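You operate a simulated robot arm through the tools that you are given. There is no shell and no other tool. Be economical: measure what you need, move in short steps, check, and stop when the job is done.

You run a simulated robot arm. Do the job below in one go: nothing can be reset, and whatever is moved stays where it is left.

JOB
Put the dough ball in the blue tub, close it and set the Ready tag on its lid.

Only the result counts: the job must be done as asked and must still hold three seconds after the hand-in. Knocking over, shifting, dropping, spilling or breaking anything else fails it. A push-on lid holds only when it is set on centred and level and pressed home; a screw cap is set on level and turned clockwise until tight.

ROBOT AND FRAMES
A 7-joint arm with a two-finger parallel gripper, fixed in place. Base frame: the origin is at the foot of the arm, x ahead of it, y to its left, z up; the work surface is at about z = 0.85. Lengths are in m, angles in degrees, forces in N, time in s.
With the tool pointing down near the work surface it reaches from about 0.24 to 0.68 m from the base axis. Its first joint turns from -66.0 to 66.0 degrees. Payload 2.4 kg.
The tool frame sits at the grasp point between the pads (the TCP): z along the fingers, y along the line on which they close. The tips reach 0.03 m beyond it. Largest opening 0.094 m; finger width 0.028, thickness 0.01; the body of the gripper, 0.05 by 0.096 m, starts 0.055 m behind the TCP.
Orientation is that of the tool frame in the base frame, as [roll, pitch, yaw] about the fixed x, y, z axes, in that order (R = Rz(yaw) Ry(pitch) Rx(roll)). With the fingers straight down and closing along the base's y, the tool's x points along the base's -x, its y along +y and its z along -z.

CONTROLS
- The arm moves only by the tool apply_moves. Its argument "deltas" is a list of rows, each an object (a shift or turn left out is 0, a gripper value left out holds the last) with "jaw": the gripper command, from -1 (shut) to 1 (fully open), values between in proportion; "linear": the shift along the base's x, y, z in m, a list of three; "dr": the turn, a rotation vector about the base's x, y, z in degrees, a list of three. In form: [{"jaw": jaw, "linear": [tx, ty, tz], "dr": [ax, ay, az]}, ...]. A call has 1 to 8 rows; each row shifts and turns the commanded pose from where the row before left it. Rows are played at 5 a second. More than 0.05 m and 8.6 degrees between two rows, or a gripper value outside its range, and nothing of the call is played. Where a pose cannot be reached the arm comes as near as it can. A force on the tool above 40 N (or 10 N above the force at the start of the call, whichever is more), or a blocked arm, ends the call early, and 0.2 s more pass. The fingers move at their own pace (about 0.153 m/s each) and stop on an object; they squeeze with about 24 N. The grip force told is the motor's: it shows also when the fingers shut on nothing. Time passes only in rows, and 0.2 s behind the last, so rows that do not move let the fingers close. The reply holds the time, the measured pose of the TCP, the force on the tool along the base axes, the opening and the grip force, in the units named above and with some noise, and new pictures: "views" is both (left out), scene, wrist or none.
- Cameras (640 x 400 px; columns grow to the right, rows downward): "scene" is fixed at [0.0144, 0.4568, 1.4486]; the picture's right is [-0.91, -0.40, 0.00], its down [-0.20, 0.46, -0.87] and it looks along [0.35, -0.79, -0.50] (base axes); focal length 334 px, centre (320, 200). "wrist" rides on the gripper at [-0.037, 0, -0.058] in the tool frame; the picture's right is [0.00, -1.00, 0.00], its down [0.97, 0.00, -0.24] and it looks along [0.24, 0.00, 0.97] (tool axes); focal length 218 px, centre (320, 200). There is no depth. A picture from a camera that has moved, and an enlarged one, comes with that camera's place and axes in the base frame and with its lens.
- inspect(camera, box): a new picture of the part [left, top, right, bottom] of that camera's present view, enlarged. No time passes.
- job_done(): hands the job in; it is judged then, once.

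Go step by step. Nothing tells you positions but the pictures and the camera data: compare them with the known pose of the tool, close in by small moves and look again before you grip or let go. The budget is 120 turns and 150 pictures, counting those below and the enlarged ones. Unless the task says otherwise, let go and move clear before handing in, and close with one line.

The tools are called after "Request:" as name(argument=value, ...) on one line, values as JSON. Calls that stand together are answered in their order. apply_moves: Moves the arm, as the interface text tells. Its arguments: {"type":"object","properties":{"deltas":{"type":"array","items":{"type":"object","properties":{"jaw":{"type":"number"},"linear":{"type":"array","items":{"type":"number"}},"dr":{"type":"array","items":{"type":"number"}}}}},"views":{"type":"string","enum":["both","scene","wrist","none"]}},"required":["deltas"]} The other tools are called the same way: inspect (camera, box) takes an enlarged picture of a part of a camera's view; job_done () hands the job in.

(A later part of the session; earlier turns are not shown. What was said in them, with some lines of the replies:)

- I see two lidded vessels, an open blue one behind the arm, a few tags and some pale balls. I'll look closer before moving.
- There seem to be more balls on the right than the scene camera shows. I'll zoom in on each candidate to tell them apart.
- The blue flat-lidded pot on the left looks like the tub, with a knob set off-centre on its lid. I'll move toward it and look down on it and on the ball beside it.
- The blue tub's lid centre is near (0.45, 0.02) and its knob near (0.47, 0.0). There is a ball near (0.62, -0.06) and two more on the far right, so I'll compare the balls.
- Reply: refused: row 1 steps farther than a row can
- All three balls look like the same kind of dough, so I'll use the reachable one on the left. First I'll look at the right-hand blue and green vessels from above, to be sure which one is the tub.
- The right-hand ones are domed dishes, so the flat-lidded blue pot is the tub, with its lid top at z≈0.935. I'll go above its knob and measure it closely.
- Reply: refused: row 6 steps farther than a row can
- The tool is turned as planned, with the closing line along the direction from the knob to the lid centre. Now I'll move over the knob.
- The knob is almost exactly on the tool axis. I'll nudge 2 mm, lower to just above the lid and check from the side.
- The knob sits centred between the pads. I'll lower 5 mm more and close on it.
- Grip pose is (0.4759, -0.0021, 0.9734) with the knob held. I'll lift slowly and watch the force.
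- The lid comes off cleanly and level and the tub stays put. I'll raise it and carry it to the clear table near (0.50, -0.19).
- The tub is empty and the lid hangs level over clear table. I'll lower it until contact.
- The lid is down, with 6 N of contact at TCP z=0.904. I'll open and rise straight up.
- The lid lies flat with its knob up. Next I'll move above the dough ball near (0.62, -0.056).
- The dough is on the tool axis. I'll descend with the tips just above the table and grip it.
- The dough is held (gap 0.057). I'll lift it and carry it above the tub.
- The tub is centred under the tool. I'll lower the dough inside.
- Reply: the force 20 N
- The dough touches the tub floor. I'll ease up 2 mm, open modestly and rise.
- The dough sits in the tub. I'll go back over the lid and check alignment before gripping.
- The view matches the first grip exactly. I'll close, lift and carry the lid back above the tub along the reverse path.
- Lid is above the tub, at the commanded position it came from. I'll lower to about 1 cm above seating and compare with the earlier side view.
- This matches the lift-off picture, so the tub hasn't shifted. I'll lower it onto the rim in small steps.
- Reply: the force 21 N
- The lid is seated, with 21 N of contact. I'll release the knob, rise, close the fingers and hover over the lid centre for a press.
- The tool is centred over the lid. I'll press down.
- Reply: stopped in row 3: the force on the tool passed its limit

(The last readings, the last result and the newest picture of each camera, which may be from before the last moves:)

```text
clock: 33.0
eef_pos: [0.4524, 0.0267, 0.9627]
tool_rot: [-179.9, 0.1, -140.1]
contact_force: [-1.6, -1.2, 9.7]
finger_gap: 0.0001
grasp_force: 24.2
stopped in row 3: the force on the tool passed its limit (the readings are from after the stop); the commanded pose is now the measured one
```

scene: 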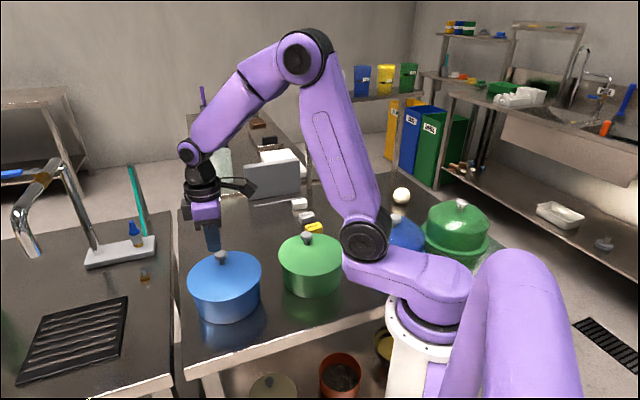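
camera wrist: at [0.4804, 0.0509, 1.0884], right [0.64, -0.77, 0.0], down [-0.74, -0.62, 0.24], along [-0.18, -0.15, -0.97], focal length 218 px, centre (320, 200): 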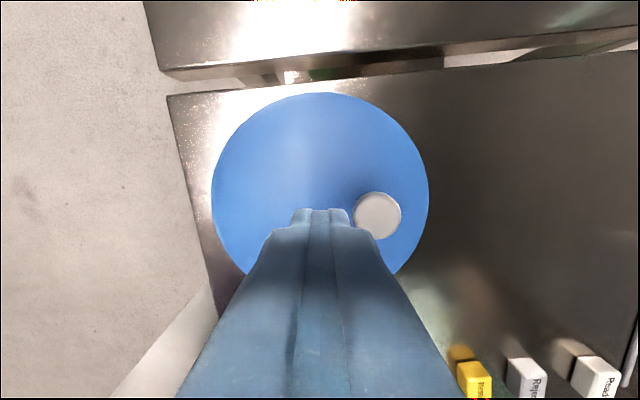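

The press passed 40 N at the centre. I'll rise and check the seam.

Request:
apply_moves(deltas=[{"linear": [0, 0, 0.04]}, {"linear": [0, 0, 0.05]}, {"linear": [0.0, -0.03, 0.03]}], views="wrist")

Request:
inspect(camera="scene", box=[175, 240, 275, 330])

```text
clock: 33.8
eef_pos: [0.455, -0.0029, 1.0804]
tool_rot: [-179.9, 0.1, -140.0]
contact_force: [0.2, -0.7, -0.6]
finger_gap: 0.0001
grasp_force: 24.0
camera wrist: at [0.4826, 0.0204, 1.1384], right [0.64, -0.77, 0.0], down [-0.74, -0.62, 0.24], along [-0.18, -0.15, -0.97], focal length 218 px, centre (320, 200)
```

wrist: 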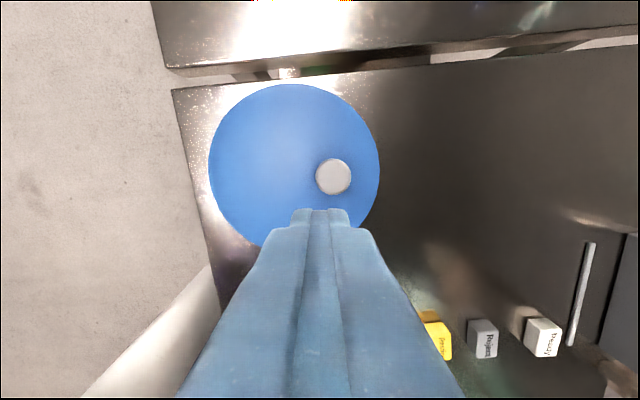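

```text
4.44 times, centred on (225, 285) of scene
camera zoom: at [0.0144, 0.4568, 1.4486], right [-0.91, -0.4, 0.0], down [-0.2, 0.46, -0.87], along [0.35, -0.79, -0.5], focal length 1485 px, centre (742, -178)
```

zoom: 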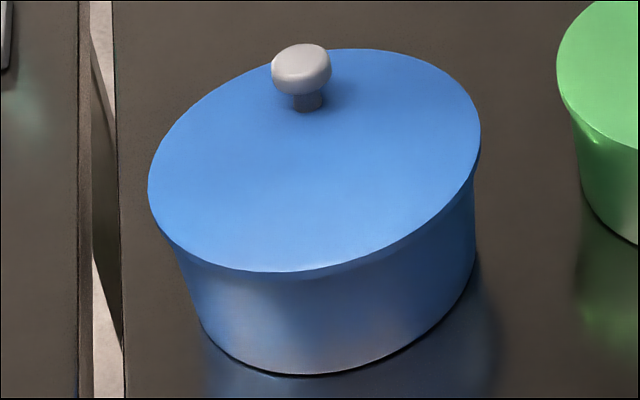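

The lid is closed level at its original height. Now I'll go over the Ready tag near (0.485, -0.418), with the jaws partly open.

Request:
apply_moves(deltas=[{"jaw": 0.1, "linear": [0.0035, -0.046, 0]}, {"linear": [0.0035, -0.046, 0]}, {"linear": [0.0035, -0.046, 0]}, {"linear": [0.0035, -0.046, 0]}, {"linear": [0.0035, -0.046, 0]}, {"linear": [0.0035, -0.046, 0]}, {"linear": [0.0035, -0.046, 0]}, {"linear": [0.0035, -0.046, 0]}], views="none")

Request:
apply_moves(deltas=[{"linear": [0.0035, -0.046, -0.01]}, {"linear": [0, 0, -0.04]}, {"linear": [0, 0, 0]}], views="both")

```text
clock: 35.6
eef_pos: [0.4801, -0.3722, 1.0851]
tool_rot: [-179.9, 0.0, -139.9]
contact_force: [-0.7, -0.3, -0.3]
finger_gap: 0.0518
grasp_force: 0.0
```

```text
clock: 36.4
eef_pos: [0.4829, -0.4176, 1.0348]
tool_rot: [-179.9, 0.2, -140.0]
contact_force: [-0.1, 0.2, 0.2]
finger_gap: 0.0517
grasp_force: 0.1
camera wrist: at [0.5108, -0.3947, 1.0912], right [0.64, -0.77, 0.0], down [-0.74, -0.62, 0.24], along [-0.18, -0.15, -0.97], focal length 218 px, centre (320, 200)
```

scene: 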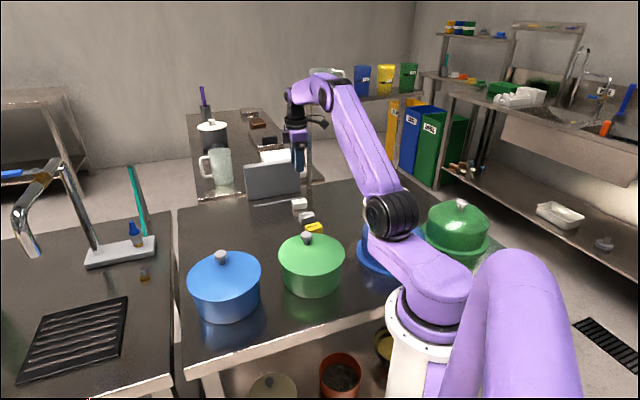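
wrist: 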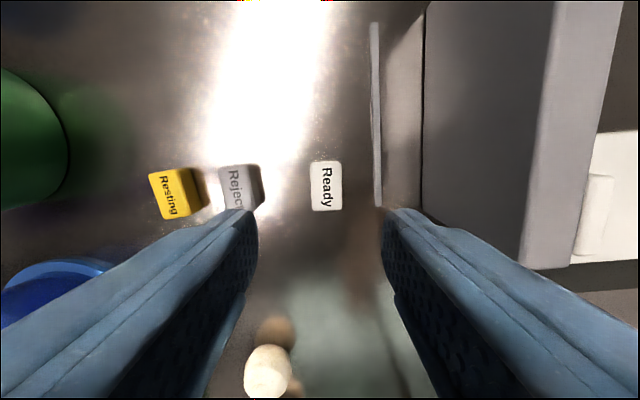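

The Ready tag is nearly on the axis and its 32 mm side lies along the closing line. The rod is clear of the fingers, so I'll correct and descend.

Request:
apply_moves(deltas=[{"linear": [0.0016, -0.0066, -0.04]}, {"linear": [0, 0, -0.04]}, {"linear": [0, 0, -0.03]}, {"linear": [0, 0, 0]}], views="both")

```text
clock: 37.4
eef_pos: [0.4872, -0.4226, 0.923]
tool_rot: [-179.9, 0.2, -140.0]
contact_force: [-0.7, -0.7, 0.3]
finger_gap: 0.0517
grasp_force: 0.1
camera wrist: at [0.5157, -0.3986, 0.9805], right [0.64, -0.77, 0.0], down [-0.74, -0.62, 0.24], along [-0.18, -0.15, -0.97], focal length 218 px, centre (320, 200)
```

scene: 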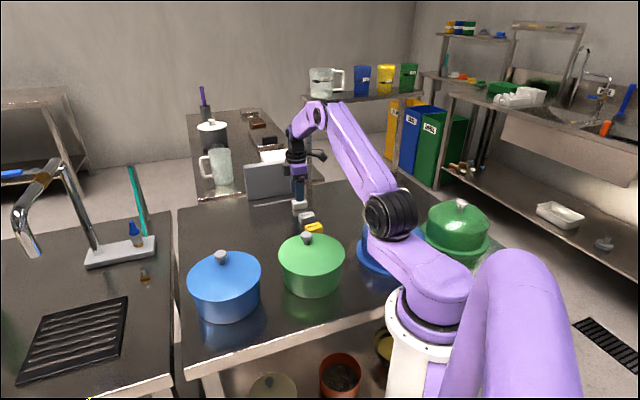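
wrist: 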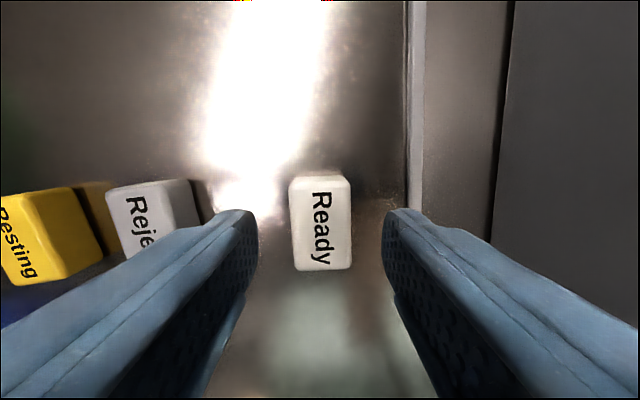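

Request:
apply_moves(deltas=[{"linear": [-0.002, -0.0017, -0.025]}, {"linear": [0, 0, -0.013]}, {"jaw": -1}, {"jaw": -1}, {"jaw": -1}], views="wrist")

```text
clock: 38.6
eef_pos: [0.4846, -0.4249, 0.8857]
tool_rot: [-179.9, 0.1, -140.0]
contact_force: [0.6, -0.5, 1.6]
finger_gap: 0.0307
grasp_force: 24.3
camera wrist: at [0.5133, -0.4008, 0.9423], right [0.64, -0.77, 0.0], down [-0.74, -0.62, 0.24], along [-0.18, -0.15, -0.97], focal length 218 px, centre (320, 200)
```

wrist: 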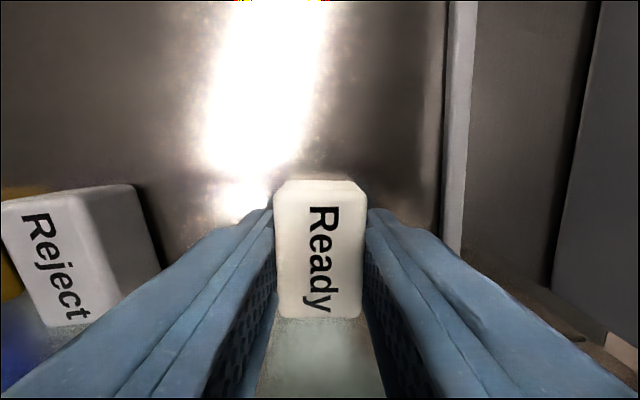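

The tag is held. I'll lift it and carry it over the lid.

Request:
apply_moves(deltas=[{"linear": [0, 0, 0.04]}, {"linear": [0, 0, 0.05]}, {"linear": [0, 0, 0.05]}, {"linear": [0, 0, 0.05]}, {"linear": [-0.00476, 0.0469, 0]}, {"linear": [-0.00476, 0.0469, 0]}, {"linear": [-0.00476, 0.0469, 0]}, {"linear": [-0.00476, 0.0469, 0]}], views="none")

Request:
apply_moves(deltas=[{"linear": [-0.00476, 0.0469, 0]}, {"linear": [-0.00476, 0.0469, 0]}, {"linear": [-0.00476, 0.0469, 0]}, {"linear": [-0.00476, 0.0469, 0]}, {"linear": [-0.00476, 0.0469, 0]}, {"linear": [-0.00476, 0.0469, 0]}, {"linear": [0, 0, -0.04]}, {"linear": [0, 0, 0]}], views="both")

```text
clock: 40.4
eef_pos: [0.465, -0.2371, 1.0758]
tool_rot: [-179.8, 0.2, -140.0]
contact_force: [-0.1, 0.2, -0.5]
finger_gap: 0.0306
grasp_force: 24.4
```

```text
clock: 42.2
eef_pos: [0.4361, 0.0418, 1.0341]
tool_rot: [-179.8, 0.3, -139.9]
contact_force: [0.0, 0.5, -0.5]
finger_gap: 0.0309
grasp_force: 23.7
camera wrist: at [0.4636, 0.066, 1.0911], right [0.64, -0.77, 0.0], down [-0.74, -0.62, 0.24], along [-0.18, -0.15, -0.97], focal length 218 px, centre (320, 200)
```

scene: 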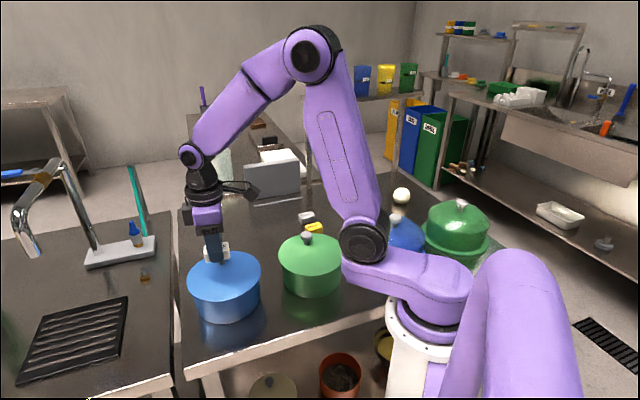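
wrist: 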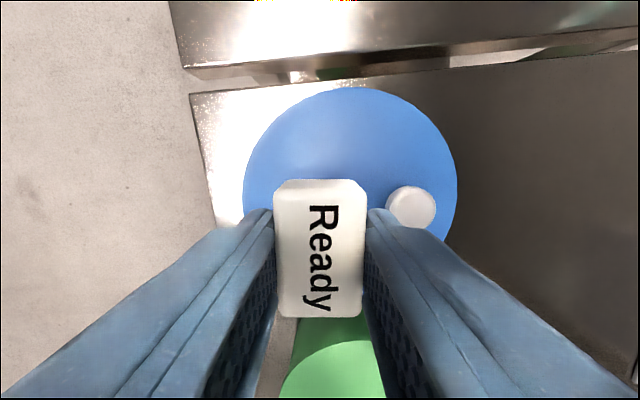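

The tag is 22 mm to the far side of the lid centre, clear of the knob. I'll lower it gently.

Request:
apply_moves(deltas=[{"linear": [0, 0, -0.03]}, {"linear": [0, 0, -0.02]}, {"linear": [0, 0, -0.008]}, {"linear": [0, 0, 0]}], views="wrist")

Request:
inspect(camera="scene", box=[175, 220, 275, 310])

```text
clock: 43.2
eef_pos: [0.4346, 0.0434, 0.9763]
tool_rot: [-179.8, 0.1, -140.1]
contact_force: [-0.2, 1.0, -0.7]
finger_gap: 0.0308
grasp_force: 23.5
camera wrist: at [0.4638, 0.0666, 1.0331], right [0.64, -0.77, 0.0], down [-0.74, -0.62, 0.24], along [-0.18, -0.15, -0.97], focal length 218 px, centre (320, 200)
```

wrist: 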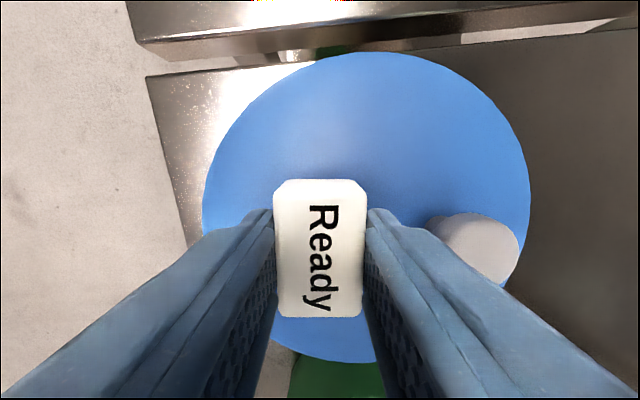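

```text
4.44 times, centred on (225, 265) of scene
camera zoom: at [0.0144, 0.4568, 1.4486], right [-0.91, -0.4, 0.0], down [-0.2, 0.46, -0.87], along [0.35, -0.79, -0.5], focal length 1485 px, centre (742, -89)
```

zoom: 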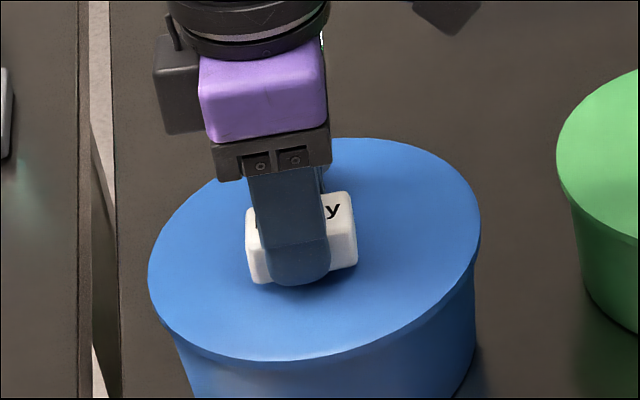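

Request:
apply_moves(deltas=[{"linear": [0, 0, -0.002]}, {"linear": [0, 0, -0.002]}, {"linear": [0, 0, -0.001]}, {"linear": [0, 0, -0.001]}], views="none")

```text
clock: 44.2
eef_pos: [0.4353, 0.0417, 0.9702]
tool_rot: [-180.0, 0.1, -140.1]
contact_force: [0.0, -0.7, -1.2]
finger_gap: 0.0306
grasp_force: 23.5
```

Request:
apply_moves(deltas=[{"linear": [0, 0, -0.001]}, {"linear": [0, 0, -0.001]}], views="none")

```text
clock: 44.8
eef_pos: [0.4353, 0.0425, 0.9691]
tool_rot: [-179.9, 0.2, -140.0]
contact_force: [-2.7, 0.5, 16.2]
finger_gap: 0.0306
grasp_force: 24.2
```

The tag rests on the lid with 16 N of contact. I'll ease up 1 mm, open slightly, rise and look.

Request:
apply_moves(deltas=[{"linear": [0, 0, 0.001]}, {"jaw": -0.1}, {"jaw": -0.1}, {"linear": [0, 0, 0.03]}, {"linear": [0, 0, 0.05]}, {"linear": [0, 0, 0.05]}, {"linear": [0, -0.04, 0.02]}], views="both")

Request:
inspect(camera="scene", box=[175, 240, 275, 330])

```text
clock: 46.4
eef_pos: [0.4338, 0.0022, 1.1193]
tool_rot: [-179.9, 0.1, -140.0]
contact_force: [0.4, -0.1, -0.6]
finger_gap: 0.0421
grasp_force: 0.2
camera wrist: at [0.4631, 0.0261, 1.1764], right [0.64, -0.77, 0.0], down [-0.74, -0.62, 0.24], along [-0.18, -0.15, -0.97], focal length 218 px, centre (320, 200)
```

scene: 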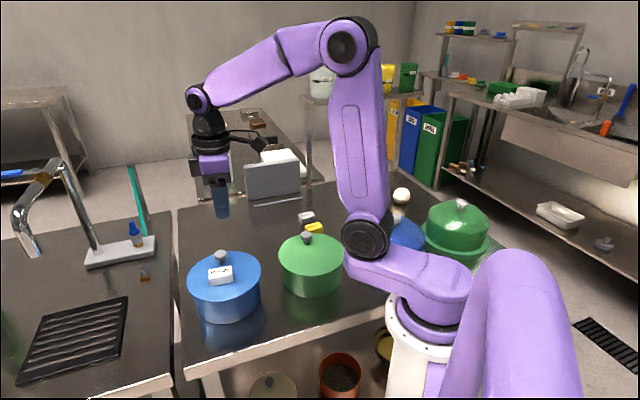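
wrist: 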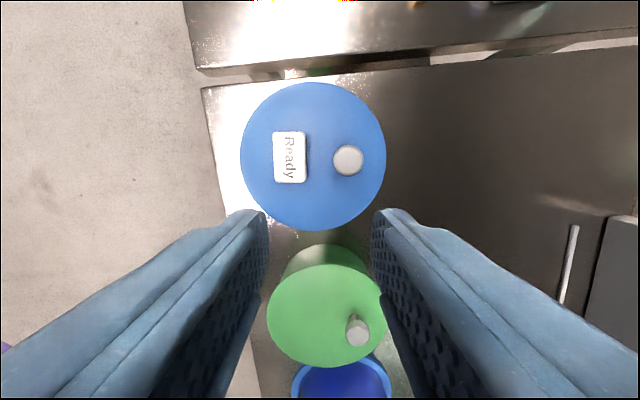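

```text
4.44 times, centred on (225, 285) of scene
camera zoom: at [0.0144, 0.4568, 1.4486], right [-0.91, -0.4, 0.0], down [-0.2, 0.46, -0.87], along [0.35, -0.79, -0.5], focal length 1485 px, centre (742, -178)
```

zoom: 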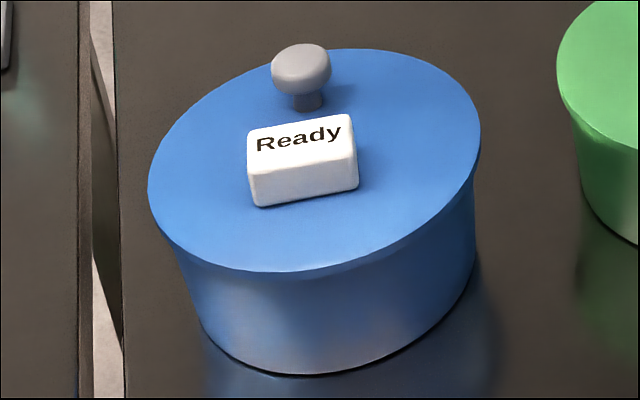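

The dough ball is in the blue tub, the lid is on level and pressed, and the Ready tag sits flat on it. The arm is clear, so I'm handing in.

Request:
job_done()

```text
The job is handed in.
```

The job is handed in: the dough ball is in the blue tub, the lid is pressed on level, and the Ready tag lies flat on the lid. Of three identical-looking dough balls, I used the one beside the tub.
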